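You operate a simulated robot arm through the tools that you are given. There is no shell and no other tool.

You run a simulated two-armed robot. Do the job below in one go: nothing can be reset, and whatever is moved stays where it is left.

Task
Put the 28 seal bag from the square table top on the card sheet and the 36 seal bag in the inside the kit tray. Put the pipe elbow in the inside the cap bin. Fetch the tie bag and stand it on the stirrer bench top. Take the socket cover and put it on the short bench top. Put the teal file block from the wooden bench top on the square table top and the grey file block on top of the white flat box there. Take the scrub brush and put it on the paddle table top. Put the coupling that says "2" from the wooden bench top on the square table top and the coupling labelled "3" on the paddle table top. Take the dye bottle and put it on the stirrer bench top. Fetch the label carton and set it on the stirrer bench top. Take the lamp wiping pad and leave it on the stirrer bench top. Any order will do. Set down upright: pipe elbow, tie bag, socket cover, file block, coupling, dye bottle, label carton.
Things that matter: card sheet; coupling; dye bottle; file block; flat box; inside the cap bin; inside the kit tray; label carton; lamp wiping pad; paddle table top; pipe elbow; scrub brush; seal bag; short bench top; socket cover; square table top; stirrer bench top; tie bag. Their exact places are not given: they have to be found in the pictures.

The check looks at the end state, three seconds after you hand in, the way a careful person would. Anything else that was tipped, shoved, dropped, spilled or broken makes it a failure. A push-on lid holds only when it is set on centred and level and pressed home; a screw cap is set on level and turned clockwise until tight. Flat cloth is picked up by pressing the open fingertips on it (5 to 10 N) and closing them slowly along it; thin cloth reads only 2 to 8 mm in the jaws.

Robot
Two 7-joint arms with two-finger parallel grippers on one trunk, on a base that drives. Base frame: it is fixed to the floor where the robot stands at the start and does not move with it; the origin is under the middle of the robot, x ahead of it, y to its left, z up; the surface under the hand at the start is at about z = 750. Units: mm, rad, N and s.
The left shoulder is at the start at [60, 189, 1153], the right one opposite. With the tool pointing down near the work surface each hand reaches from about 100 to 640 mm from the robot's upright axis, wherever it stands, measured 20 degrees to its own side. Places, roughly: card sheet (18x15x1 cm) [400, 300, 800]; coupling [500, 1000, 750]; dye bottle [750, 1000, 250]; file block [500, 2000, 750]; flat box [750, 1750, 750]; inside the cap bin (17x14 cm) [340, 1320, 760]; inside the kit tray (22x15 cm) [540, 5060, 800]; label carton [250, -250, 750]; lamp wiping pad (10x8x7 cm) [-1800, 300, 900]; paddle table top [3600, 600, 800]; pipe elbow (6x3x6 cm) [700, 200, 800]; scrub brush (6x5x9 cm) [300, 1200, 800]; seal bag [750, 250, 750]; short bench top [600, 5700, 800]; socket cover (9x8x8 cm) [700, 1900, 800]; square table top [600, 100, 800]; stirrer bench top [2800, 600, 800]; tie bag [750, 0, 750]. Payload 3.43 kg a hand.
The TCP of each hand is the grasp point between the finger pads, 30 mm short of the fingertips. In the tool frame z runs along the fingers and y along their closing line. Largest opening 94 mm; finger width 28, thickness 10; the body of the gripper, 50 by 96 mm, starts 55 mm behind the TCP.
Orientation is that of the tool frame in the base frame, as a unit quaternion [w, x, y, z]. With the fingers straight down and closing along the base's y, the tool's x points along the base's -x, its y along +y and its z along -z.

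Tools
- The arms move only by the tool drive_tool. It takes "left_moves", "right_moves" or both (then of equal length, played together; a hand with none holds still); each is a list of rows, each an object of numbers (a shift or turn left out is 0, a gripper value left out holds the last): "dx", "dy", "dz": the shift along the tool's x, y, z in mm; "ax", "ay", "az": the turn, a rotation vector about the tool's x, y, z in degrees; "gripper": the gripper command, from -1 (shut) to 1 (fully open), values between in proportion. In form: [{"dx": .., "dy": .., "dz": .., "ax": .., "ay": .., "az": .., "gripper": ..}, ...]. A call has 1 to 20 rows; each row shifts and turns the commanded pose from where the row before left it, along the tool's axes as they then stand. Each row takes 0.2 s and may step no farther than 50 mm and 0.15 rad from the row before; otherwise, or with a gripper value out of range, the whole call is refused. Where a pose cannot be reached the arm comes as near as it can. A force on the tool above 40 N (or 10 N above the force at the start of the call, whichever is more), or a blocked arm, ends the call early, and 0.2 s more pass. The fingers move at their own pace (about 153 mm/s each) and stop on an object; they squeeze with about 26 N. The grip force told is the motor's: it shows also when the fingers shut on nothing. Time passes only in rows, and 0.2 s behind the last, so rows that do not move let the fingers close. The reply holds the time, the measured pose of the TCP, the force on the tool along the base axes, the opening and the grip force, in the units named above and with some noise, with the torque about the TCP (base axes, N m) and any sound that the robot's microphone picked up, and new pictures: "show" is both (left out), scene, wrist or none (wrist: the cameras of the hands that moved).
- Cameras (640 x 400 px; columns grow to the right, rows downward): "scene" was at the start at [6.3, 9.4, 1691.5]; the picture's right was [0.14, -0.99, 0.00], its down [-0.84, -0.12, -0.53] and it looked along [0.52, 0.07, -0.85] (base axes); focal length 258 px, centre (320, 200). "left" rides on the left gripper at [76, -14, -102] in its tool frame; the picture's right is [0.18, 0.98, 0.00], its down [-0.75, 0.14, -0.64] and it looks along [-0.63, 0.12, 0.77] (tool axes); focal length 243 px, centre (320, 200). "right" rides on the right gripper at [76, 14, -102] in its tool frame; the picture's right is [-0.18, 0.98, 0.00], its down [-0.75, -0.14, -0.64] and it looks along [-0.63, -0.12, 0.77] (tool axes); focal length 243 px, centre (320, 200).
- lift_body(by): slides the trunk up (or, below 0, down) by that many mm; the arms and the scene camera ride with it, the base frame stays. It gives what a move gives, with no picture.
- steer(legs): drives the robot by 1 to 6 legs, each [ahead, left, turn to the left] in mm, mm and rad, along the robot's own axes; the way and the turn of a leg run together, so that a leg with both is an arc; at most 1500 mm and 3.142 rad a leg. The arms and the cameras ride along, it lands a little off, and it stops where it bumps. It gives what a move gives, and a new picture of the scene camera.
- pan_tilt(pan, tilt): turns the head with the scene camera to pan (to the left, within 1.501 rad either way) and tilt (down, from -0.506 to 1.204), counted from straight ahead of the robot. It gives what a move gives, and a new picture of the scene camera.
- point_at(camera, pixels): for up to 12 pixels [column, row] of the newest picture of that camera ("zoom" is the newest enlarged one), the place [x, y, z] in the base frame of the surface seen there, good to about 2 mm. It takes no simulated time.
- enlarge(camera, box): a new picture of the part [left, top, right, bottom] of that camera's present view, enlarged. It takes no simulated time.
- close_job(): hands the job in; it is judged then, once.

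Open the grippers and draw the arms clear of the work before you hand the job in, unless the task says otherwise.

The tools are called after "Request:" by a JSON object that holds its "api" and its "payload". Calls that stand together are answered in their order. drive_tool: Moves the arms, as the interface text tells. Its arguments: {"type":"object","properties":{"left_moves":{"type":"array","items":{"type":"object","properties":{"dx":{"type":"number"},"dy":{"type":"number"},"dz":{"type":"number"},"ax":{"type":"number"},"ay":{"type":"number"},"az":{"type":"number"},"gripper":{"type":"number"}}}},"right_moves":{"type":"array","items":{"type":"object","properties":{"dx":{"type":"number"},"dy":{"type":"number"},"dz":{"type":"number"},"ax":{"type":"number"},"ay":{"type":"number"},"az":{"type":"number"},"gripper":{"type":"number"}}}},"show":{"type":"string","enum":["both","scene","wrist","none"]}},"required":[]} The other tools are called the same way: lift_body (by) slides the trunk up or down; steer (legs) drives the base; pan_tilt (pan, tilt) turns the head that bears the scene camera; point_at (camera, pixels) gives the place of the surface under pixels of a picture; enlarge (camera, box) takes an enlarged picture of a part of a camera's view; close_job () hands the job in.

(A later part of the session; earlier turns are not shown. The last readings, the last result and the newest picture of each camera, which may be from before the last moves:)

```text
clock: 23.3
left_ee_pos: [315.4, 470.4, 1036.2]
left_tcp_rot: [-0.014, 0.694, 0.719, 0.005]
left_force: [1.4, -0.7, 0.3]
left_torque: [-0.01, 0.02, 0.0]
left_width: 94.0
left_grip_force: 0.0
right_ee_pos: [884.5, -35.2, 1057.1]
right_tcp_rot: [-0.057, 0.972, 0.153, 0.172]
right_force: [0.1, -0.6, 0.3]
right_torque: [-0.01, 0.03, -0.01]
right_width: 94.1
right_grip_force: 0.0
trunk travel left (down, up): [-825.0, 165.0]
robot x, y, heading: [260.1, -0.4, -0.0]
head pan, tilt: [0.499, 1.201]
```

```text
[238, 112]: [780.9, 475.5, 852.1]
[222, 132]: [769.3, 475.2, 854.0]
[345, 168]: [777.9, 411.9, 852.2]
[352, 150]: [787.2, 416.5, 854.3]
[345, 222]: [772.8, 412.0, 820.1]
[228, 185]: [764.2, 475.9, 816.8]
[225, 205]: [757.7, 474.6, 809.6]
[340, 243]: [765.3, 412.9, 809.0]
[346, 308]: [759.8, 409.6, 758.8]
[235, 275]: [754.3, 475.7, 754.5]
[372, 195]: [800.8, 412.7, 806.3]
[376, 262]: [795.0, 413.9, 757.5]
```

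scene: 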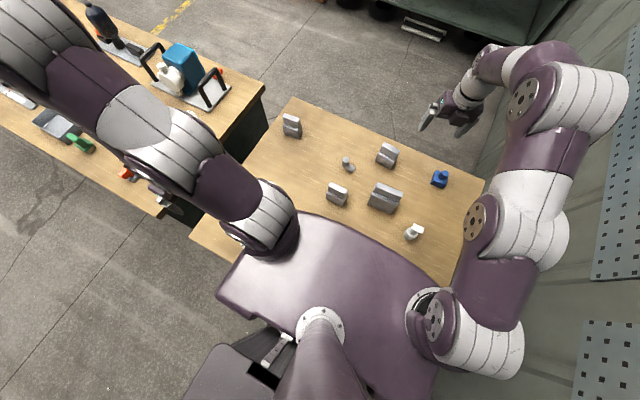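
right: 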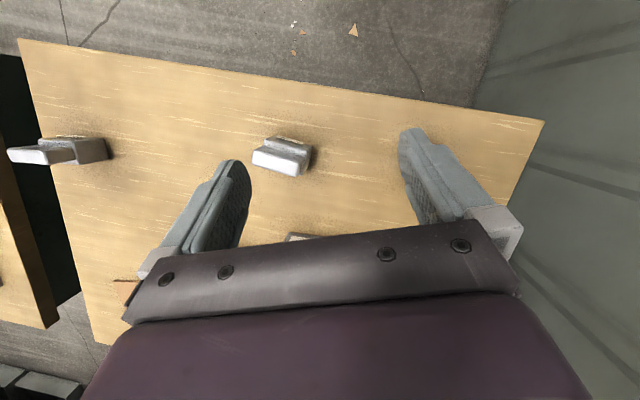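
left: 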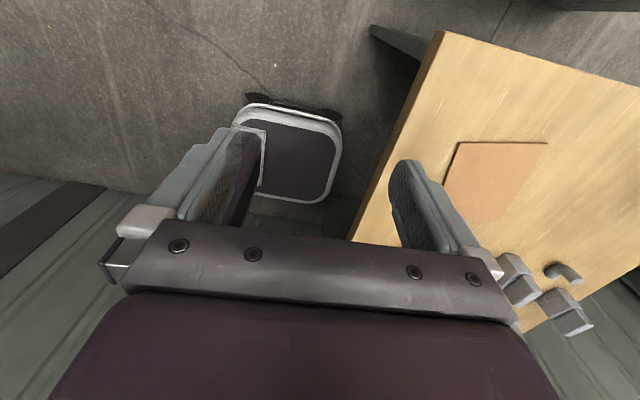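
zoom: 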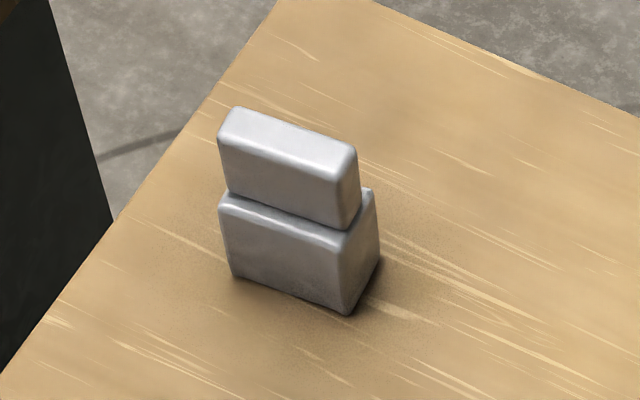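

The 28 bag: upper block y 412–476, x 768–788, z up to 855, yaw about +8°. I slide the base left 150 mm so the left arm can reach it, keeping the hands high.

Request:
{"api": "steer", "payload": {"legs": [[0, 130, 0]]}}

Request:
{"api": "drive_tool", "payload": {"right_moves": [{"ay": -7, "dx": -40}, {"ay": -7, "dx": -40}, {"ay": -6, "dx": -40}, {"az": -8.5}, {"az": -8.5}, {"az": -8.5}, {"az": -8.5}, {"az": -8.5}, {"az": -8.5}, {"az": -8.5}, {"az": -8.5}, {"az": -8.5}, {"az": -8.5}, {"az": -8.5}, {"az": -8.5}, {"az": -8.5}, {"az": -8.5}, {"az": -8.5}, {"az": -8.5}, {"az": -8.5}], "left_moves": [{"az": -8}, {"az": -8}, {"az": -8}, {"az": -8}, {"az": -8}, {"az": -8}, {"az": -8}, {"az": -8}, {"az": -8}, {"az": -8}, {"az": -8}, {"az": -8}, {}, {}, {}, {}, {}, {}, {}, {}], "show": "both"}}

```text
clock: 24.6
left_ee_pos: [316.5, 599.8, 1036.2]
left_tcp_rot: [-0.014, 0.695, 0.718, 0.005]
left_force: [1.1, 0.3, 0.4]
left_torque: [-0.01, -0.02, 0.0]
left_width: 93.8
left_grip_force: 0.0
right_ee_pos: [882.3, 92.2, 1057.7]
right_tcp_rot: [-0.056, 0.972, 0.152, 0.172]
right_force: [0.6, -0.8, -0.1]
right_torque: [-0.02, -0.02, -0.03]
right_width: 93.9
right_grip_force: 0.1
trunk travel left (down, up): [-825.0, 165.0]
robot x, y, heading: [258.1, 130.9, -0.004]
head pan, tilt: [0.499, 1.201]
```

scene: 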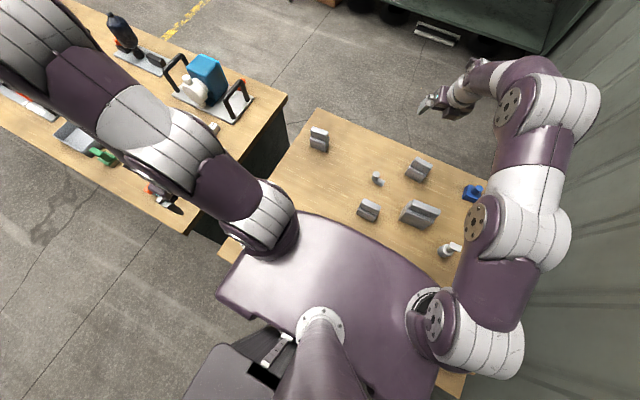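

```text
clock: 28.8
left_ee_pos: [315.5, 600.4, 1035.9]
left_tcp_rot: [-0.005, -0.07, 0.997, 0.014]
left_force: [0.3, -0.2, 0.0]
left_torque: [0.01, 0.04, -0.01]
left_width: 93.8
left_grip_force: 0.1
right_ee_pos: [773.1, 56.8, 1029.3]
right_tcp_rot: [-0.009, 0.147, 0.989, 0.027]
right_force: [-0.5, -0.1, -0.1]
right_torque: [0.01, -0.02, -0.01]
right_width: 93.9
right_grip_force: 0.1
trunk travel left (down, up): [-825.0, 165.0]
robot x, y, heading: [259.9, 133.9, -0.001]
head pan, tilt: [0.499, 1.201]
```

scene: 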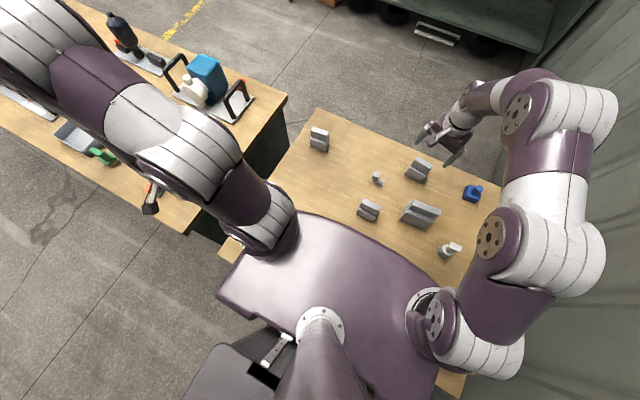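
right: 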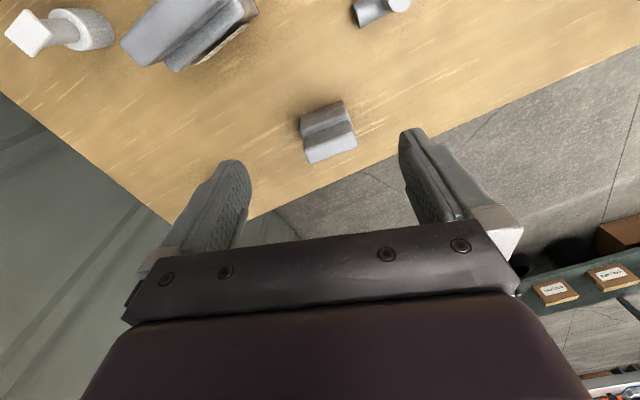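
left: 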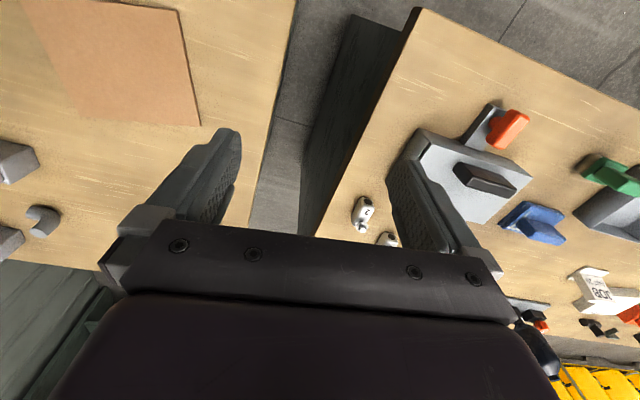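

The left hand's closing line now matches the bag's width direction. I bring it over the 28 bag at [778,443] at height about 950.

Request:
{"api": "drive_tool", "payload": {"left_moves": [{"dx": -43.6, "dy": -22, "dz": 8, "gripper": 1}, {"dx": -43.6, "dy": -22, "dz": 8}, {"dx": -43.6, "dy": -22, "dz": 8}, {"dx": -43.6, "dy": -22, "dz": 8}, {"dx": -43.6, "dy": -22, "dz": 8}, {"dx": -43.6, "dy": -22, "dz": 8}, {"dx": -43.6, "dy": -22, "dz": 8}, {"dx": -43.6, "dy": -22, "dz": 8}, {"dx": -43.6, "dy": -22, "dz": 8}, {"dx": -43.6, "dy": -22, "dz": 8}], "show": "both"}}

```text
clock: 31.0
left_ee_pos: [778.2, 443.7, 943.8]
left_tcp_rot: [-0.006, -0.07, 0.997, 0.014]
left_force: [1.1, 0.5, 0.2]
left_torque: [0.02, 0.0, 0.02]
left_width: 93.9
left_grip_force: 0.1
right_ee_pos: [773.5, 56.5, 1028.6]
right_tcp_rot: [-0.01, 0.147, 0.989, 0.028]
right_force: [-0.3, -0.2, -0.9]
right_torque: [0.0, 0.03, -0.01]
right_width: 94.1
right_grip_force: 0.0
trunk travel left (down, up): [-825.0, 165.0]
robot x, y, heading: [262.0, 127.0, -0.006]
head pan, tilt: [0.499, 1.201]
```

scene: 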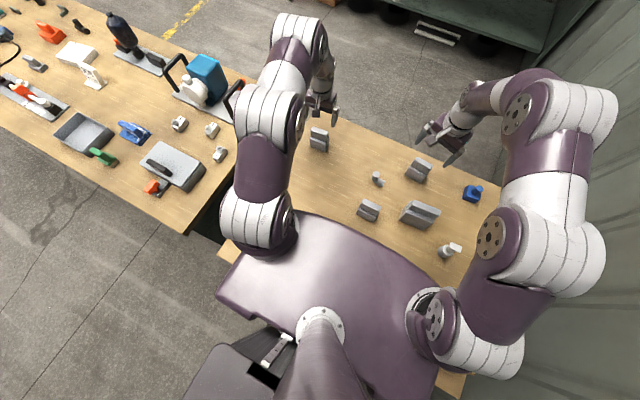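
left: 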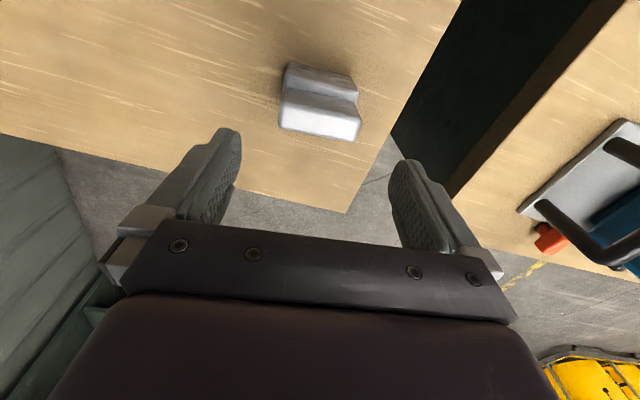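

The hand sits over the bag, which shows centred at (320,105) in the left view. I check its edges.

Request:
{"api": "point_at", "payload": {"camera": "left", "pixels": [[285, 110], [357, 122], [320, 118], [283, 128], [359, 138], [322, 75]]}}

```text
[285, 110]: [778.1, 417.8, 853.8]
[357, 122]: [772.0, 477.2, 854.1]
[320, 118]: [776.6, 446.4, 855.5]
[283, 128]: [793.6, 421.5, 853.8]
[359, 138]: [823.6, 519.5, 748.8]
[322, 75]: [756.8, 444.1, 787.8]
```

Centre is about [779,447], so I descend to TCP z≈822 with a 3 mm shift and close.

Request:
{"api": "drive_tool", "payload": {"left_moves": [{"dz": 30, "dy": 3}, {"dz": 30}, {"dz": 30}, {"dz": 30}, {"dz": 3}, {"gripper": -1}, {"gripper": -1}, {"gripper": -1}], "show": "wrist"}}

```text
clock: 32.8
left_ee_pos: [775.4, 451.7, 824.1]
left_tcp_rot: [-0.005, -0.069, 0.998, 0.014]
left_force: [0.0, 0.8, 0.2]
left_torque: [-0.13, 0.05, 0.0]
left_width: 74.4
left_grip_force: 26.1
right_ee_pos: [773.1, 57.0, 1028.6]
right_tcp_rot: [-0.009, 0.148, 0.989, 0.027]
right_force: [0.8, 0.5, 1.1]
right_torque: [0.05, 0.03, -0.01]
right_width: 93.9
right_grip_force: 0.0
trunk travel left (down, up): [-825.0, 165.0]
robot x, y, heading: [263.6, 132.4, -0.003]
head pan, tilt: [0.499, 1.201]
```

left: 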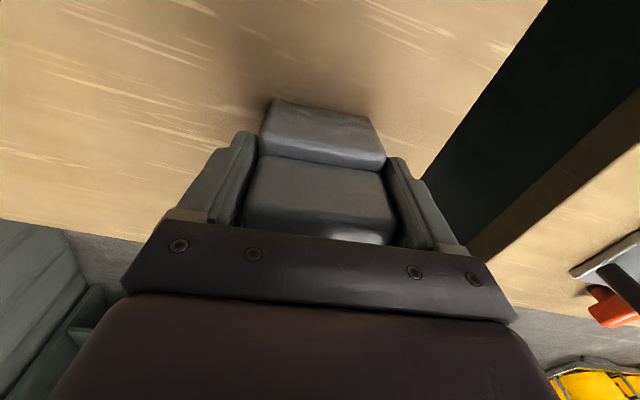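

The bag is gripped (74 mm, 26 N). I lift it and then look for the card sheet.

Request:
{"api": "drive_tool", "payload": {"left_moves": [{"dz": -20}, {"dz": -40}, {"dz": -40}, {"dz": -40}], "show": "none"}}

Request:
{"api": "pan_tilt", "payload": {"pan": 0.9, "tilt": 1.2}}

```text
clock: 33.8
left_ee_pos: [776.9, 447.4, 965.7]
left_tcp_rot: [-0.005, -0.069, 0.998, 0.013]
left_force: [0.3, 0.4, 0.0]
left_torque: [0.03, 0.0, -0.03]
left_width: 74.7
left_grip_force: 26.1
right_ee_pos: [772.3, 58.1, 1028.3]
right_tcp_rot: [-0.008, 0.148, 0.989, 0.028]
right_force: [-0.4, -0.5, 0.8]
right_torque: [0.0, -0.04, 0.03]
right_width: 93.9
right_grip_force: 0.0
trunk travel left (down, up): [-825.0, 165.0]
robot x, y, heading: [258.0, 129.8, -0.002]
head pan, tilt: [0.499, 1.201]
```

```text
clock: 34.7
left_ee_pos: [777.7, 448.7, 963.2]
left_tcp_rot: [-0.006, -0.069, 0.998, 0.013]
left_force: [0.3, 0.6, -1.7]
left_torque: [0.03, 0.06, 0.01]
left_width: 74.2
left_grip_force: 26.4
right_ee_pos: [773.8, 57.9, 1028.3]
right_tcp_rot: [-0.009, 0.148, 0.989, 0.028]
right_force: [0.4, 0.9, 0.3]
right_torque: [-0.01, -0.01, -0.02]
right_width: 94.3
right_grip_force: 0.0
trunk travel left (down, up): [-825.0, 165.0]
robot x, y, heading: [258.8, 130.0, 0.001]
head pan, tilt: [0.901, 1.201]
```

scene: 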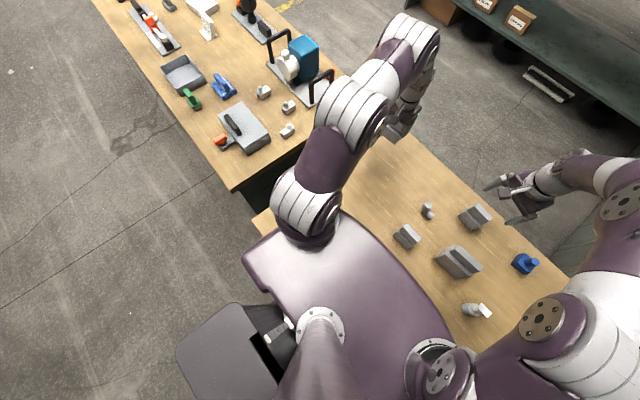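

The card is hidden under my shoulder platform, so I back the base out 200 mm with the bag held high to see it.

Request:
{"api": "steer", "payload": {"legs": [[-200, 0, 0]]}}

Request:
{"api": "pan_tilt", "payload": {"pan": 0.4, "tilt": 1.1}}

```text
clock: 36.3
left_ee_pos: [577.2, 448.1, 962.3]
left_tcp_rot: [-0.006, -0.07, 0.997, 0.013]
left_force: [-0.4, -0.6, -0.6]
left_torque: [0.02, 0.01, -0.01]
left_width: 74.5
left_grip_force: 25.8
right_ee_pos: [574.2, 58.6, 1028.8]
right_tcp_rot: [-0.01, 0.148, 0.989, 0.028]
right_force: [0.1, -0.2, -0.3]
right_torque: [-0.01, 0.0, 0.01]
right_width: 94.0
right_grip_force: 0.1
trunk travel left (down, up): [-825.0, 165.0]
robot x, y, heading: [58.7, 131.4, -0.002]
head pan, tilt: [0.901, 1.201]
```

scene: 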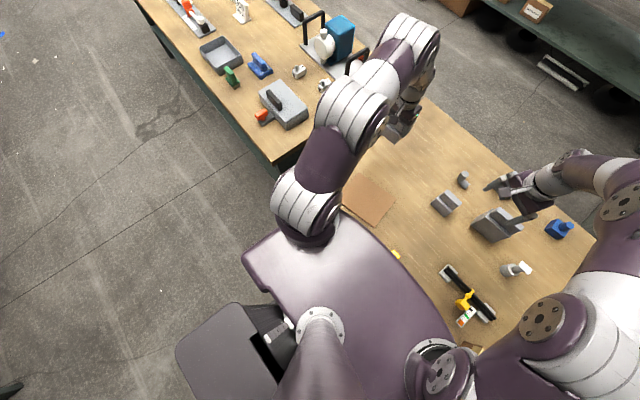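

```text
clock: 37.2
left_ee_pos: [578.0, 448.3, 965.1]
left_tcp_rot: [-0.006, -0.069, 0.998, 0.014]
left_force: [0.3, 0.0, -0.4]
left_torque: [0.0, 0.01, -0.03]
left_width: 74.3
left_grip_force: 26.4
right_ee_pos: [573.6, 58.6, 1028.3]
right_tcp_rot: [-0.009, 0.148, 0.989, 0.027]
right_force: [0.8, 0.9, 0.2]
right_torque: [-0.02, 0.01, -0.02]
right_width: 93.9
right_grip_force: 0.0
trunk travel left (down, up): [-825.0, 165.0]
robot x, y, heading: [59.4, 128.6, -0.006]
head pan, tilt: [0.4, 1.1]
```

scene: 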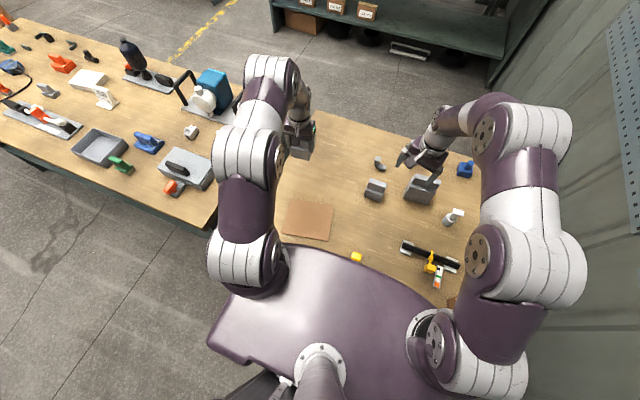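

The card is visible at (308,220); I read its corner points.

Request:
{"api": "point_at", "payload": {"camera": "scene", "pixels": [[289, 200], [334, 207], [328, 239], [281, 231], [308, 220], [375, 185], [420, 190], [379, 163]]}}

```text
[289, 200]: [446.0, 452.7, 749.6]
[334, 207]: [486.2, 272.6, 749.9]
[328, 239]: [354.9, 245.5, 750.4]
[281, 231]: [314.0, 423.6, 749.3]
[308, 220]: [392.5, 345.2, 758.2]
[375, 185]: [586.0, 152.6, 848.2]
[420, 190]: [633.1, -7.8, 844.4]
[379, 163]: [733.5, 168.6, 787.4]
```

Card centre is about [400,349], top z≈758. I move the bag over it, lower to TCP z≈833, and release.

Request:
{"api": "drive_tool", "payload": {"left_moves": [{"dx": 38, "dy": -14.6}, {"dx": 38, "dy": -14.6}, {"dx": 38, "dy": -14.6}, {"dx": 38, "dy": -14.6}, {"dx": 38, "dy": -14.6}, {"dz": 40}, {"dz": 40}, {"dz": 30}], "show": "both"}}

```text
clock: 39.0
left_ee_pos: [398.9, 353.8, 853.5]
left_tcp_rot: [-0.005, -0.069, 0.997, 0.013]
left_force: [-0.5, 0.1, -0.4]
left_torque: [0.01, -0.01, 0.0]
left_width: 74.1
left_grip_force: 25.9
right_ee_pos: [574.0, 59.2, 1028.1]
right_tcp_rot: [-0.01, 0.147, 0.989, 0.027]
right_force: [-0.8, -0.3, 0.6]
right_torque: [-0.01, 0.03, -0.02]
right_width: 94.1
right_grip_force: 0.0
trunk travel left (down, up): [-825.0, 165.0]
robot x, y, heading: [58.0, 131.2, 0.001]
head pan, tilt: [0.4, 1.1]
```

scene: 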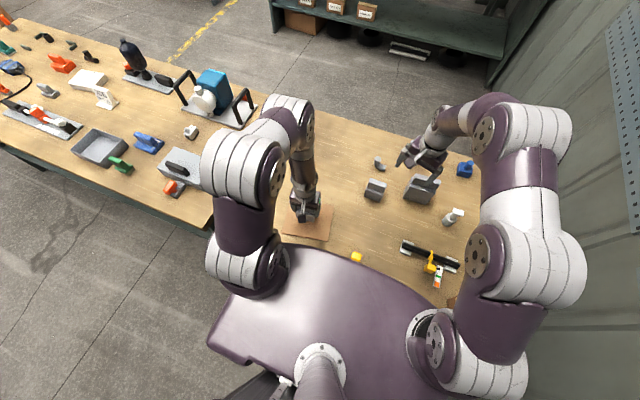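
left: 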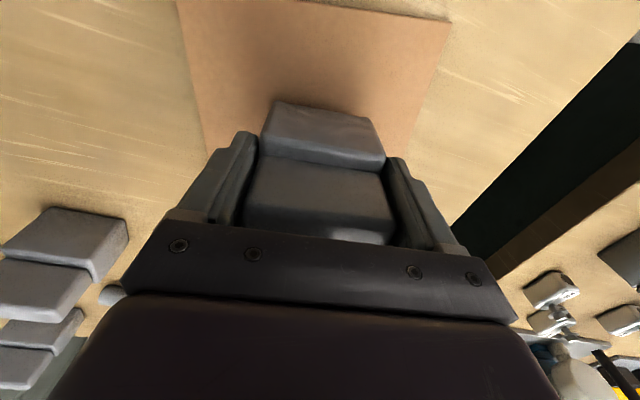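

The bag is over the card. I lower it gently to touch, open, and retreat upwards.

Request:
{"api": "drive_tool", "payload": {"left_moves": [{"dz": 12}, {"dz": 5}, {"dz": 3}, {"gripper": 1}, {"gripper": 1}, {"dz": -30}, {"dz": -40}, {"dz": -40}, {"dz": -40}], "show": "both"}}

```text
clock: 41.0
left_ee_pos: [397.8, 349.3, 983.1]
left_tcp_rot: [-0.005, -0.07, 0.997, 0.014]
left_force: [-0.2, -0.4, -0.2]
left_torque: [0.01, 0.0, -0.01]
left_width: 93.7
left_grip_force: 0.1
right_ee_pos: [573.1, 57.5, 1030.4]
right_tcp_rot: [-0.007, 0.149, 0.988, 0.028]
right_force: [0.2, -0.3, 0.3]
right_torque: [0.01, 0.02, -0.03]
right_width: 93.8
right_grip_force: 0.1
trunk travel left (down, up): [-825.0, 165.0]
robot x, y, heading: [61.1, 129.0, -0.003]
head pan, tilt: [0.4, 1.1]
```

scene: 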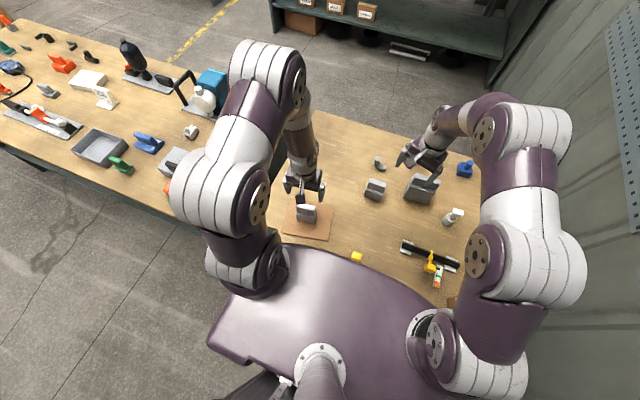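
left: 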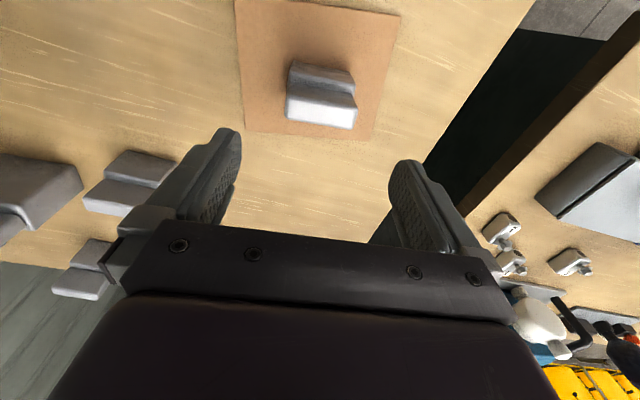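

The 28 bag stands on the card. Next I check the wooden bench's lower shelf to know if the base fits below it; I pan left.

Request:
{"api": "pan_tilt", "payload": {"pan": 1.3, "tilt": 0.85}}

```text
clock: 42.2
left_ee_pos: [399.1, 349.3, 982.5]
left_tcp_rot: [-0.005, -0.07, 0.997, 0.013]
left_force: [0.6, -0.4, -0.6]
left_torque: [0.01, 0.02, 0.0]
left_width: 93.7
left_grip_force: 0.1
right_ee_pos: [573.7, 57.0, 1029.1]
right_tcp_rot: [-0.009, 0.148, 0.989, 0.027]
right_force: [0.3, 0.1, 0.1]
right_torque: [0.03, -0.02, 0.01]
right_width: 94.1
right_grip_force: 0.0
trunk travel left (down, up): [-825.0, 165.0]
robot x, y, heading: [58.9, 131.3, -0.001]
head pan, tilt: [1.3, 0.85]
```

scene: 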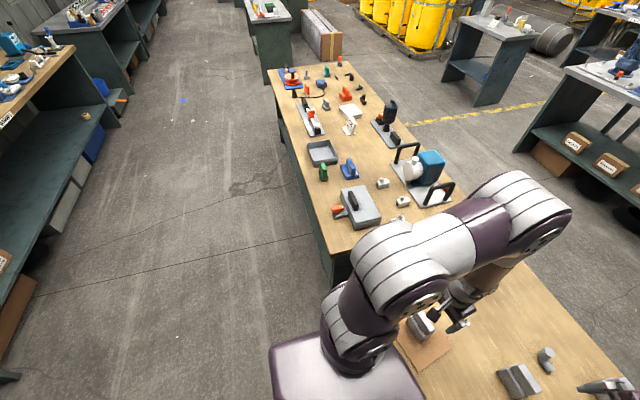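

I pan back to the table and zoom on the 36 bag, the tie bag and the elbow for grasp geometry.

Request:
{"api": "pan_tilt", "payload": {"pan": -0.1, "tilt": 1.0}}

Request:
{"api": "enlarge", "payload": {"camera": "scene", "box": [250, 90, 410, 230]}}

```text
clock: 43.8
left_ee_pos: [398.2, 349.1, 983.8]
left_tcp_rot: [-0.006, -0.07, 0.997, 0.013]
left_force: [0.3, -0.3, -0.4]
left_torque: [0.02, -0.01, 0.0]
left_width: 93.7
left_grip_force: 0.0
right_ee_pos: [573.4, 58.1, 1029.0]
right_tcp_rot: [-0.01, 0.148, 0.989, 0.027]
right_force: [-0.8, 0.1, 0.8]
right_torque: [-0.01, 0.03, 0.0]
right_width: 93.9
right_grip_force: 0.2
trunk travel left (down, up): [-825.0, 165.0]
robot x, y, heading: [59.3, 133.7, 0.0]
head pan, tilt: [-0.099, 1.0]
```

scene: 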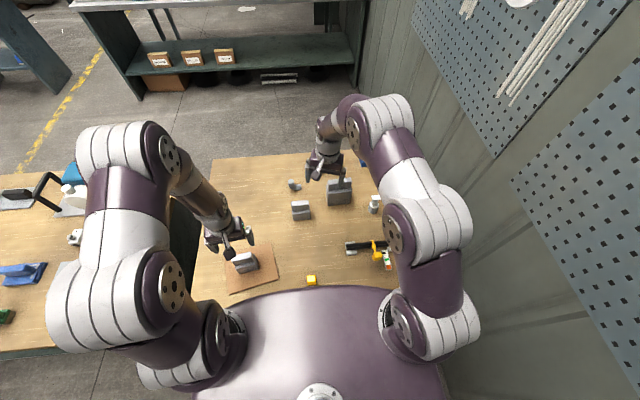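

```text
2.86 times, centred on (330, 160) of scene
```

zoom: 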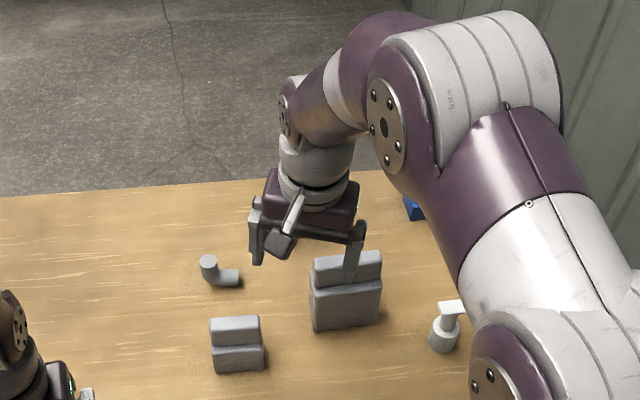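

I zoom further on the 36 bag and the elbow.

Request:
{"api": "enlarge", "payload": {"camera": "scene", "box": [285, 190, 325, 230]}}

Request:
{"api": "point_at", "payload": {"camera": "zoom", "pixels": [[230, 130], [345, 130], [230, 160], [345, 160], [230, 250], [350, 250]]}}

Request:
{"api": "enlarge", "payload": {"camera": "scene", "box": [280, 170, 320, 200]}}

```text
10.00 times, centred on (305, 210) of scene
```

zoom: 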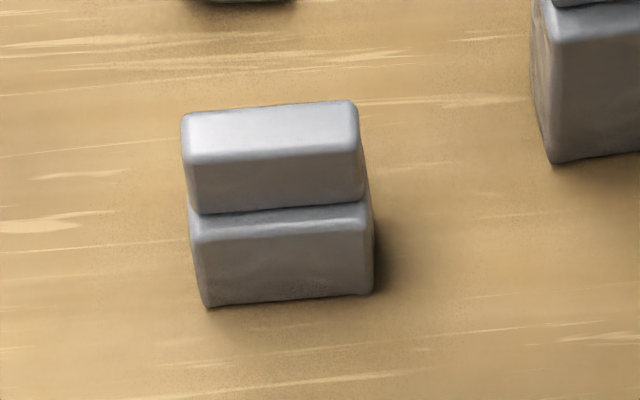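

```text
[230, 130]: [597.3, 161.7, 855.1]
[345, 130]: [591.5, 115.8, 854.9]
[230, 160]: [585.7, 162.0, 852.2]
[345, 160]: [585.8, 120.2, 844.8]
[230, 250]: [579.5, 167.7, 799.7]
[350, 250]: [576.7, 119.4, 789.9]
```

```text
13.33 times, centred on (300, 185) of scene
```

zoom: 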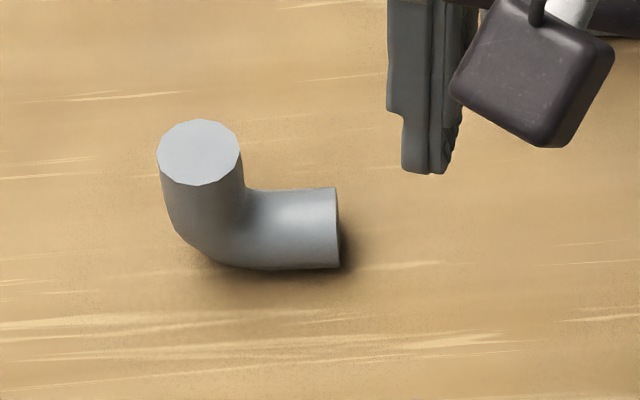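

The elbow has a vertical leg (200,155) and a horizontal leg ending at (335,230). I read points.

Request:
{"api": "point_at", "payload": {"camera": "zoom", "pixels": [[200, 155], [162, 155], [238, 155], [200, 128], [200, 182], [290, 205], [290, 230], [335, 195], [335, 255], [200, 240], [170, 200], [240, 185]]}}

```text
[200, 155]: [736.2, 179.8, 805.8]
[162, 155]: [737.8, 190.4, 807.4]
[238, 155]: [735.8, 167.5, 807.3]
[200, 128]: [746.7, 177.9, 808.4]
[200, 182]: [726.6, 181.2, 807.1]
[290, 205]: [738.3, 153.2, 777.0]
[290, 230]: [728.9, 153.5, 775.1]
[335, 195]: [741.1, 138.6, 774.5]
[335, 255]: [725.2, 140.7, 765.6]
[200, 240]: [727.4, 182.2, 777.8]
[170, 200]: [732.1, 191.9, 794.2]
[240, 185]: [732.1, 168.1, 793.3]
```

The elbow's vertical leg is at [736,179] (24 mm dia., top 807) with the horizontal leg along -y; I'll clamp it along x. First I drive ahead 140 mm and straighten the right hand for the 36 bag.

Request:
{"api": "steer", "payload": {"legs": [[140, 0, 0]]}}

Request:
{"api": "drive_tool", "payload": {"right_moves": [{"az": -6, "ax": 1}, {"az": -6, "ax": 1}, {"az": -5, "ax": 1}], "left_moves": [{"dx": 40, "dy": 20}, {"dx": 40, "dy": 20}, {"dx": 20, "dy": 20}], "show": "none"}}

```text
clock: 45.1
left_ee_pos: [539.3, 348.7, 984.1]
left_tcp_rot: [-0.006, -0.07, 0.997, 0.014]
left_force: [-0.9, 0.4, 0.4]
left_torque: [0.0, -0.05, 0.0]
left_width: 93.7
left_grip_force: 0.0
right_ee_pos: [712.6, 59.1, 1029.6]
right_tcp_rot: [-0.009, 0.147, 0.989, 0.028]
right_force: [-0.8, 0.1, -0.3]
right_torque: [0.01, -0.02, 0.01]
right_width: 93.9
right_grip_force: 0.0
trunk travel left (down, up): [-825.0, 165.0]
robot x, y, heading: [201.4, 129.1, -0.005]
head pan, tilt: [-0.099, 1.0]
```

scene: 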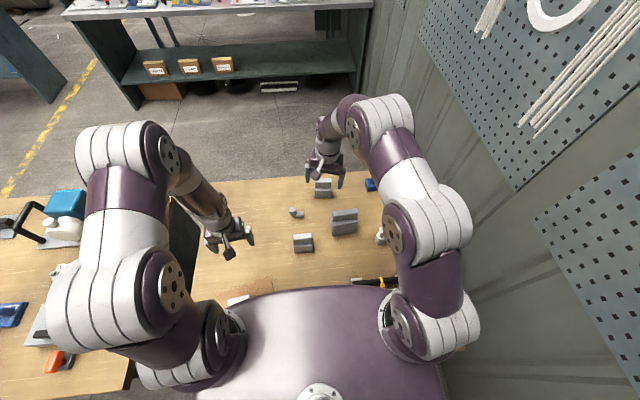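

```text
clock: 45.8
left_ee_pos: [458.3, 386.1, 987.7]
left_tcp_rot: [0.007, -0.073, 0.997, 0.016]
left_force: [1.7, 1.6, 0.9]
left_torque: [-0.14, 0.26, -0.04]
left_width: 93.9
left_grip_force: 0.0
right_ee_pos: [714.2, 57.2, 1029.1]
right_tcp_rot: [-0.008, 0.028, 1.0, 0.008]
right_force: [0.5, -0.3, 0.3]
right_torque: [-0.04, 0.02, -0.02]
right_width: 94.0
right_grip_force: 0.0
trunk travel left (down, up): [-825.0, 165.0]
robot x, y, heading: [197.0, 129.0, -0.003]
head pan, tilt: [-0.099, 1.0]
stopped in row 3 (left hand): the force on the tool passed its limit at 67 N (the readings are from after the stop); the commanded pose is now the measured one
```

The left hand stopped with a 67 N contact at [458,386,987]; it probably touched my own platform. I look.

Request:
{"api": "drive_tool", "payload": {"left_moves": [{}], "show": "both"}}

Request:
{"api": "pan_tilt", "payload": {"pan": 0.4, "tilt": 1.2}}

```text
clock: 46.2
left_ee_pos: [456.2, 385.6, 988.3]
left_tcp_rot: [0.008, -0.073, 0.997, 0.014]
left_force: [2.1, 2.1, 0.5]
left_torque: [-0.26, 0.29, -0.14]
left_width: 94.0
left_grip_force: 0.1
right_ee_pos: [713.2, 57.5, 1029.5]
right_tcp_rot: [-0.009, 0.028, 1.0, 0.009]
right_force: [-0.9, -0.4, 0.4]
right_torque: [0.03, -0.03, 0.0]
right_width: 94.1
right_grip_force: 0.0
trunk travel left (down, up): [-825.0, 165.0]
robot x, y, heading: [200.1, 133.1, -0.0]
head pan, tilt: [-0.099, 1.0]
```

scene: 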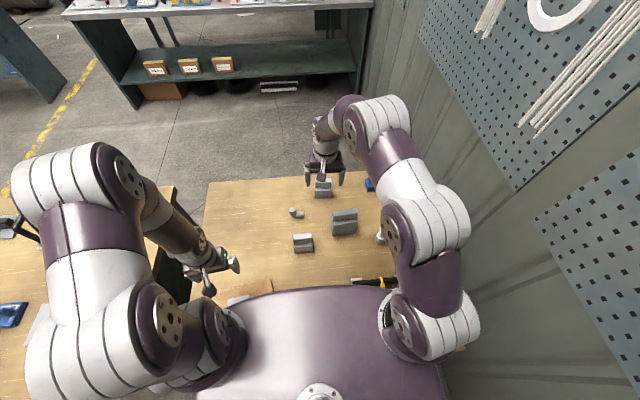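
left: 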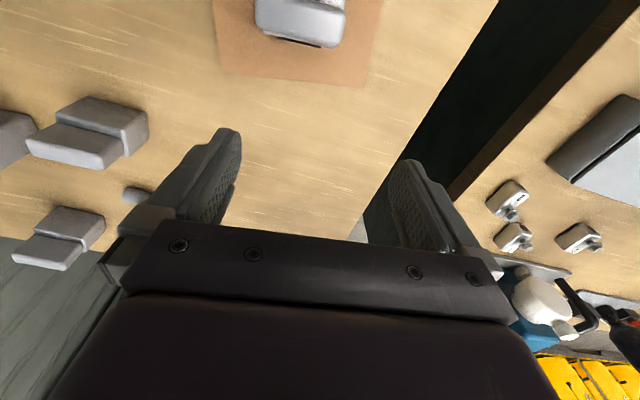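

```text
clock: 47.1
left_ee_pos: [456.6, 386.2, 987.7]
left_tcp_rot: [0.009, -0.075, 0.997, 0.015]
left_force: [3.2, 3.4, -0.1]
left_torque: [-0.31, 0.41, -0.13]
left_width: 93.9
left_grip_force: 0.0
right_ee_pos: [714.1, 57.3, 1028.7]
right_tcp_rot: [-0.009, 0.028, 1.0, 0.008]
right_force: [-1.0, -0.1, -0.8]
right_torque: [0.02, 0.0, -0.01]
right_width: 94.1
right_grip_force: 0.1
trunk travel left (down, up): [-825.0, 165.0]
robot x, y, heading: [200.9, 129.0, -0.004]
head pan, tilt: [0.4, 1.201]
```

scene: 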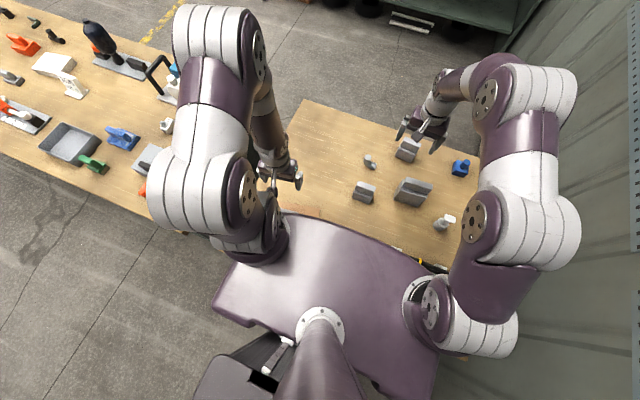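

It was my own shoulder platform (hand too near the body at that height). I move the left hand forward away from it, and then bring the right hand over the 36 bag at [594,143].

Request:
{"api": "drive_tool", "payload": {"left_moves": [{"dx": -30}, {"dx": -30}, {"dx": -20, "dy": 20}, {"dy": 30}], "right_moves": [{"dx": 30, "dy": 20, "dz": 10}, {"dx": 30, "dy": 22, "dz": 20}, {"dx": 30, "dy": 22, "dz": 20}, {"dx": 30, "dy": 22, "dz": 20}], "show": "both"}}

```text
clock: 48.1
left_ee_pos: [527.2, 448.1, 990.1]
left_tcp_rot: [0.009, -0.074, 0.997, 0.014]
left_force: [-1.3, 0.2, -1.1]
left_torque: [-0.04, -0.01, 0.01]
left_width: 94.3
left_grip_force: 0.0
right_ee_pos: [595.9, 153.6, 962.9]
right_tcp_rot: [-0.008, 0.028, 1.0, 0.007]
right_force: [-0.4, -0.4, -1.1]
right_torque: [0.01, -0.02, 0.0]
right_width: 94.1
right_grip_force: 0.1
trunk travel left (down, up): [-825.0, 165.0]
robot x, y, heading: [199.8, 132.0, 0.003]
head pan, tilt: [0.4, 1.201]
```

scene: 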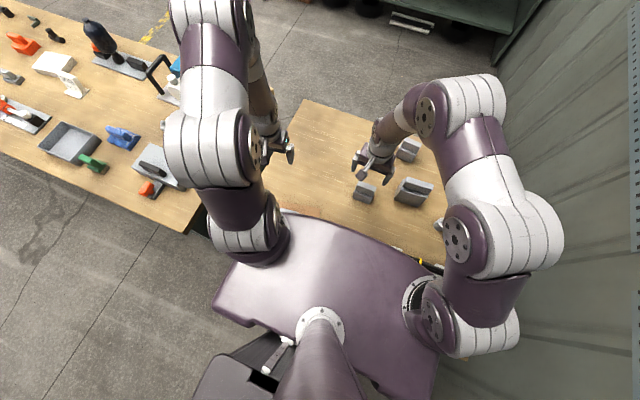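
right: 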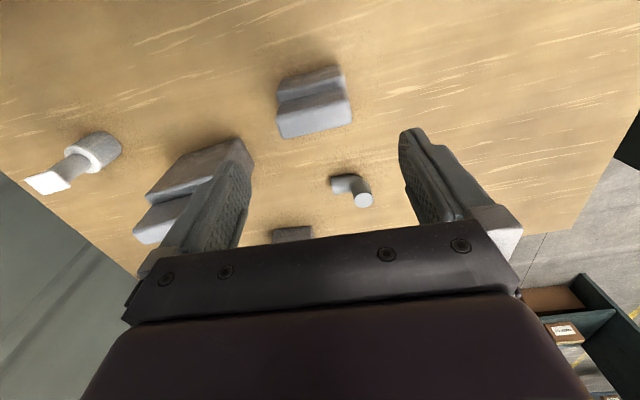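
left: 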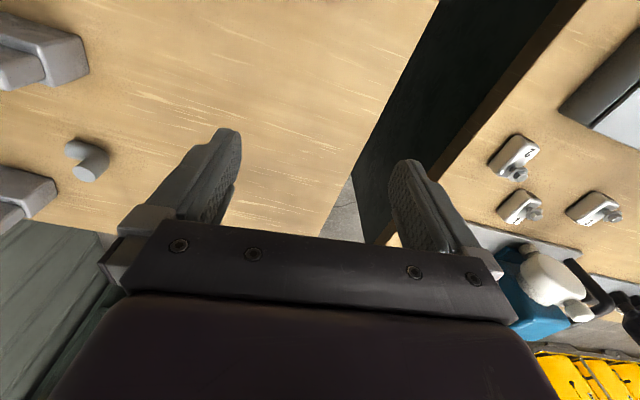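

The 36 bag shows at (315,105) in the right view; I read its edges for alignment.

Request:
{"api": "point_at", "payload": {"camera": "right", "pixels": [[281, 117], [348, 103], [315, 110], [285, 132], [349, 118], [280, 85], [343, 70]]}}

```text
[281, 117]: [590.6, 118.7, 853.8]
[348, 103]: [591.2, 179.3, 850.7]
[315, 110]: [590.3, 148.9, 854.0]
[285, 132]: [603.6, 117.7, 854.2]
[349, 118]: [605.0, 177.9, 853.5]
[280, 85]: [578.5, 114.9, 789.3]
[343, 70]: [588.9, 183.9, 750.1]
```

Bag centre is [597,148], width 66 along y. I correct yaw 3°, descend to z≈822 and grip with the right hand.

Request:
{"api": "drive_tool", "payload": {"right_moves": [{"az": -3, "dy": -6, "dz": 20}, {"dz": 40}, {"dz": 40}, {"dz": 40}, {"gripper": -1}, {"gripper": -1}, {"gripper": -1}, {"dz": -20}, {"dz": -40}, {"dz": -40}, {"dz": -40}], "show": "both"}}

```text
clock: 50.5
left_ee_pos: [527.2, 446.0, 990.4]
left_tcp_rot: [0.008, -0.074, 0.997, 0.016]
left_force: [0.0, -0.5, -0.1]
left_torque: [0.02, -0.02, 0.0]
left_width: 93.9
left_grip_force: 0.1
right_ee_pos: [595.5, 144.4, 962.8]
right_tcp_rot: [-0.009, 0.001, 1.0, 0.008]
right_force: [0.6, -0.3, -1.2]
right_torque: [-0.01, -0.01, 0.0]
right_width: 74.3
right_grip_force: 26.4
trunk travel left (down, up): [-825.0, 165.0]
robot x, y, heading: [201.1, 131.3, -0.001]
head pan, tilt: [0.4, 1.201]
```

scene: 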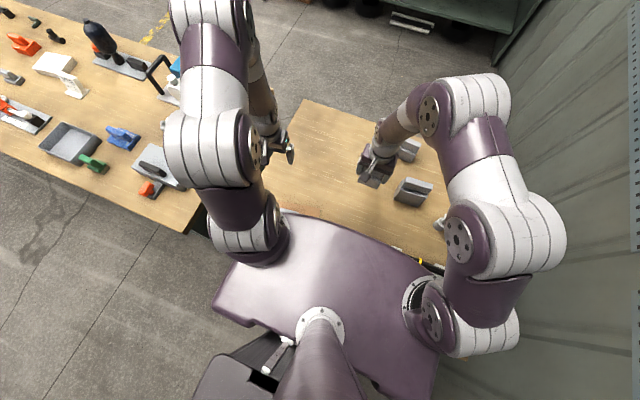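
right: 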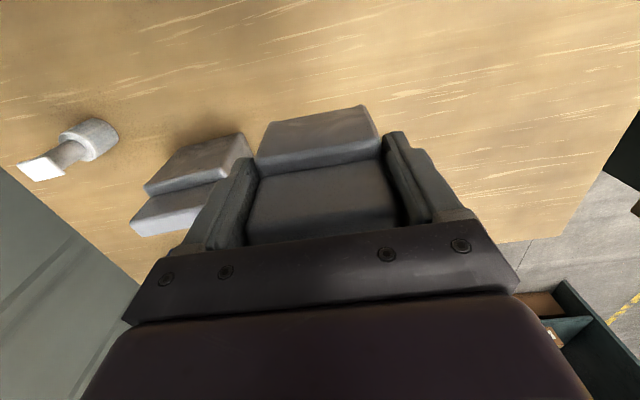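

The bag is held. I swing the right hand clear to the right and up, and turn the left hand 98° so that it closes along x for the elbow.

Request:
{"api": "drive_tool", "payload": {"right_moves": [{"dz": -40}, {"dz": -40}, {"dy": -40}, {"dy": -40}, {"dy": -40}, {"dy": -40}, {"dy": -40}, {}, {}, {}, {}, {}], "left_moves": [{"az": 8.2}, {"az": 8.2}, {"az": 8.2}, {"az": 8.2}, {"az": 8.2}, {"az": 8.2}, {"az": 8.2}, {"az": 8.2}, {"az": 8.2}, {"az": 8.2}, {"az": 8.2}, {"az": 8.2}], "show": "both"}}

```text
clock: 53.1
left_ee_pos: [527.7, 446.7, 991.5]
left_tcp_rot: [-0.007, 0.707, 0.707, 0.016]
left_force: [-0.7, 1.6, 0.9]
left_torque: [0.03, -0.01, -0.03]
left_width: 94.0
left_grip_force: 0.0
right_ee_pos: [597.2, -54.8, 1039.9]
right_tcp_rot: [-0.008, 0.002, 1.0, 0.008]
right_force: [-0.4, -0.2, -0.6]
right_torque: [0.01, 0.0, -0.01]
right_width: 74.1
right_grip_force: 25.9
trunk travel left (down, up): [-825.0, 165.0]
robot x, y, heading: [198.4, 126.9, 0.002]
head pan, tilt: [0.4, 1.201]
```

scene: 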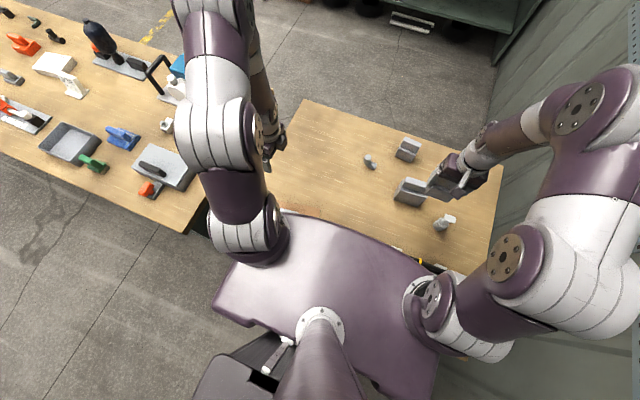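
right: 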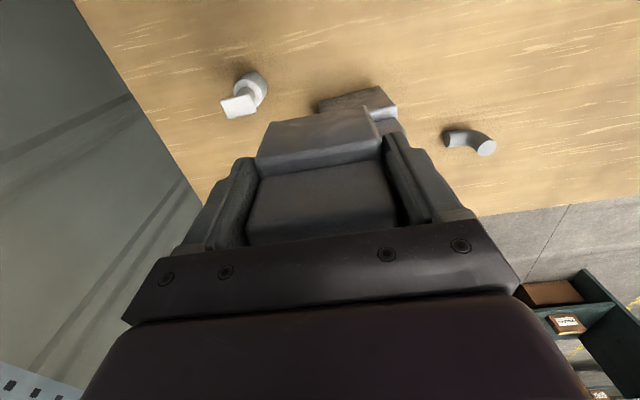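
left: 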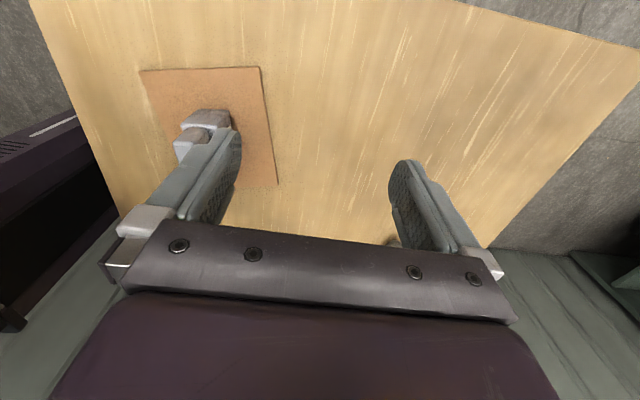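

Left hand now closes along x (tool x = +y). I move it over the elbow at [736,176].

Request:
{"api": "drive_tool", "payload": {"left_moves": [{"dx": -34, "dy": 26, "dz": 5}, {"dx": -34, "dy": 26, "dz": 5}, {"dx": -34, "dy": 26, "dz": 5}, {"dx": -34, "dy": 26, "dz": 5}, {"dx": -34, "dy": 26, "dz": 5}, {"dx": -34, "dy": 26, "dz": 5}, {"dx": -34, "dy": 26, "dz": 5}, {"dx": -33, "dy": 26, "dz": 5}], "show": "both"}}

```text
clock: 54.9
left_ee_pos: [739.3, 177.7, 944.5]
left_tcp_rot: [-0.006, 0.707, 0.707, 0.015]
left_force: [-0.8, 0.3, 0.5]
left_torque: [0.0, 0.04, 0.0]
left_width: 94.2
left_grip_force: 0.1
right_ee_pos: [598.5, -56.1, 1039.0]
right_tcp_rot: [-0.008, 0.001, 1.0, 0.009]
right_force: [-0.3, -0.7, -1.4]
right_torque: [0.0, -0.02, -0.01]
right_width: 74.3
right_grip_force: 26.3
trunk travel left (down, up): [-825.0, 165.0]
robot x, y, heading: [199.8, 131.5, -0.0]
head pan, tilt: [0.4, 1.201]
```

scene: 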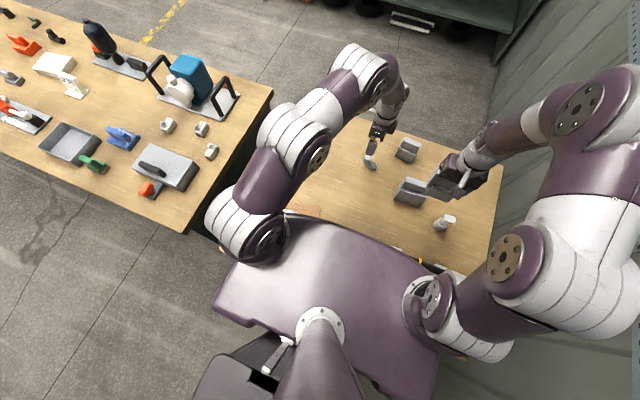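
left: 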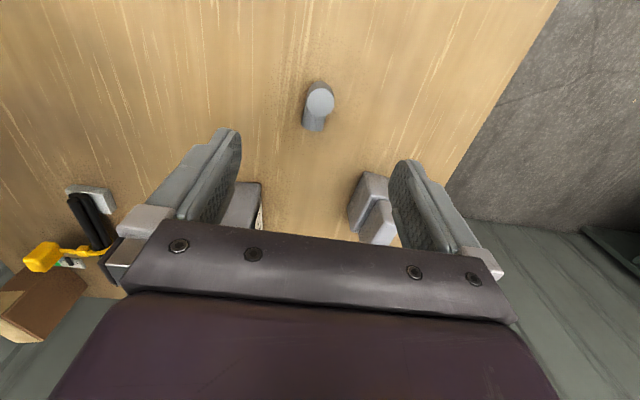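

The elbow is centred at (318,105) in the left view; I read points to fine-tune.

Request:
{"api": "point_at", "payload": {"camera": "left", "pixels": [[320, 100], [307, 100], [333, 100], [313, 125], [303, 122], [325, 128]]}}

```text
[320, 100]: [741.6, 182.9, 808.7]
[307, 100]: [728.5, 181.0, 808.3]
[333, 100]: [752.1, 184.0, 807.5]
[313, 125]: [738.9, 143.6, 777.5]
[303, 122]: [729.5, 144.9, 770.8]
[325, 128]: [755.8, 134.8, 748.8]
```

I descend to z≈790 over the elbow and close.

Request:
{"api": "drive_tool", "payload": {"left_moves": [{"dx": -9, "dy": -3, "dz": 34}, {"dz": 40}, {"dz": 40}, {"dz": 30}, {"dz": 10}, {"gripper": -1}, {"gripper": -1}, {"gripper": -1}], "show": "wrist"}}

```text
clock: 56.7
left_ee_pos: [735.6, 172.9, 791.4]
left_tcp_rot: [-0.006, 0.707, 0.707, 0.015]
left_force: [-0.3, -0.6, 0.3]
left_torque: [-0.03, -0.04, -0.03]
left_width: 30.4
left_grip_force: 25.5
right_ee_pos: [596.9, -55.6, 1039.9]
right_tcp_rot: [-0.008, 0.002, 1.0, 0.008]
right_force: [-0.1, -0.8, -0.7]
right_torque: [-0.03, -0.02, 0.0]
right_width: 74.0
right_grip_force: 26.4
trunk travel left (down, up): [-825.0, 165.0]
robot x, y, heading: [199.7, 127.9, -0.001]
head pan, tilt: [0.4, 1.201]
```

left: 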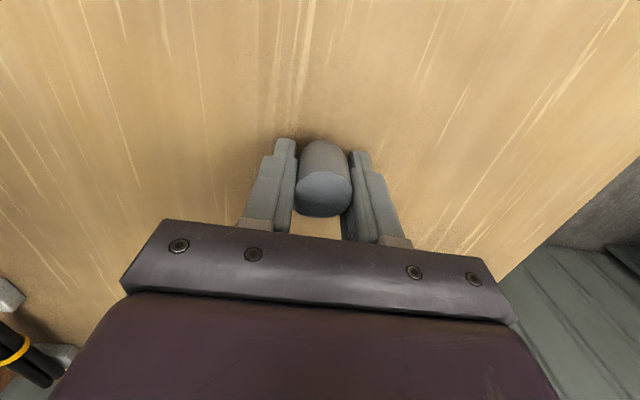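

The elbow is held (30 mm). I lift it to z≈1000 and back out of the table.

Request:
{"api": "drive_tool", "payload": {"left_moves": [{"dz": -20}, {"dz": -40}, {"dz": -40}, {"dz": -40}, {"dz": -40}, {"dz": -30}], "show": "wrist"}}

Request:
{"api": "steer", "payload": {"legs": [[-600, 0, 0]]}}

```text
clock: 58.1
left_ee_pos: [731.7, 166.5, 1001.8]
left_tcp_rot: [-0.006, 0.706, 0.708, 0.016]
left_force: [-1.2, -0.9, -1.2]
left_torque: [0.03, -0.03, 0.0]
left_width: 30.3
left_grip_force: 25.8
right_ee_pos: [597.0, -55.8, 1039.2]
right_tcp_rot: [-0.007, 0.003, 1.0, 0.007]
right_force: [-0.7, 0.1, -0.7]
right_torque: [0.01, 0.0, 0.03]
right_width: 74.1
right_grip_force: 25.2
trunk travel left (down, up): [-825.0, 165.0]
robot x, y, heading: [196.0, 127.7, 0.007]
head pan, tilt: [0.4, 1.201]
```

left: 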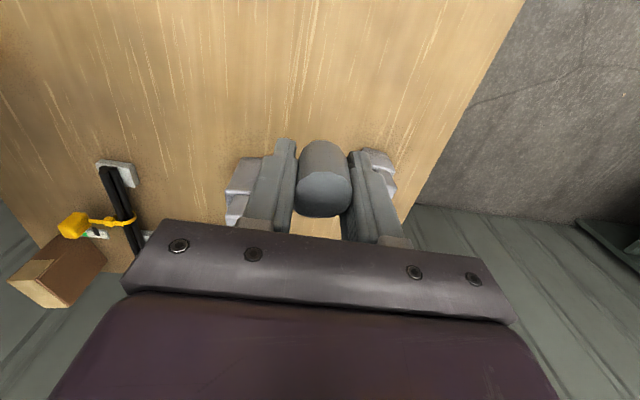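

```text
clock: 61.5
left_ee_pos: [129.7, 167.0, 1001.3]
left_tcp_rot: [-0.007, 0.705, 0.709, 0.016]
left_force: [0.6, -1.3, -0.5]
left_torque: [0.0, 0.0, 0.0]
left_width: 30.7
left_grip_force: 26.1
right_ee_pos: [-5.6, -55.3, 1040.1]
right_tcp_rot: [-0.008, 0.0, 1.0, 0.009]
right_force: [0.5, -0.7, -1.0]
right_torque: [-0.03, 0.03, -0.02]
right_width: 73.9
right_grip_force: 25.9
trunk travel left (down, up): [-825.0, 165.0]
robot x, y, heading: [-405.6, 126.6, -0.001]
head pan, tilt: [0.4, 1.201]
```

scene: 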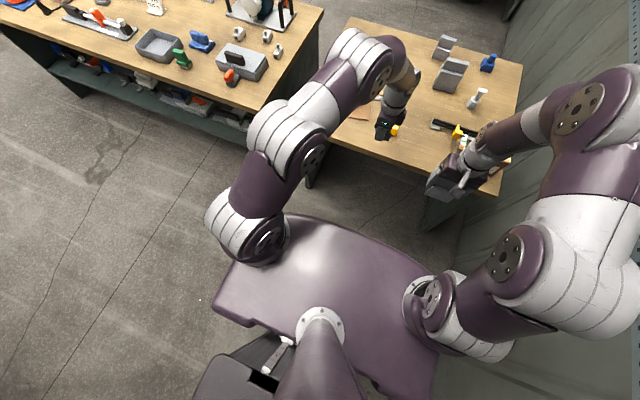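

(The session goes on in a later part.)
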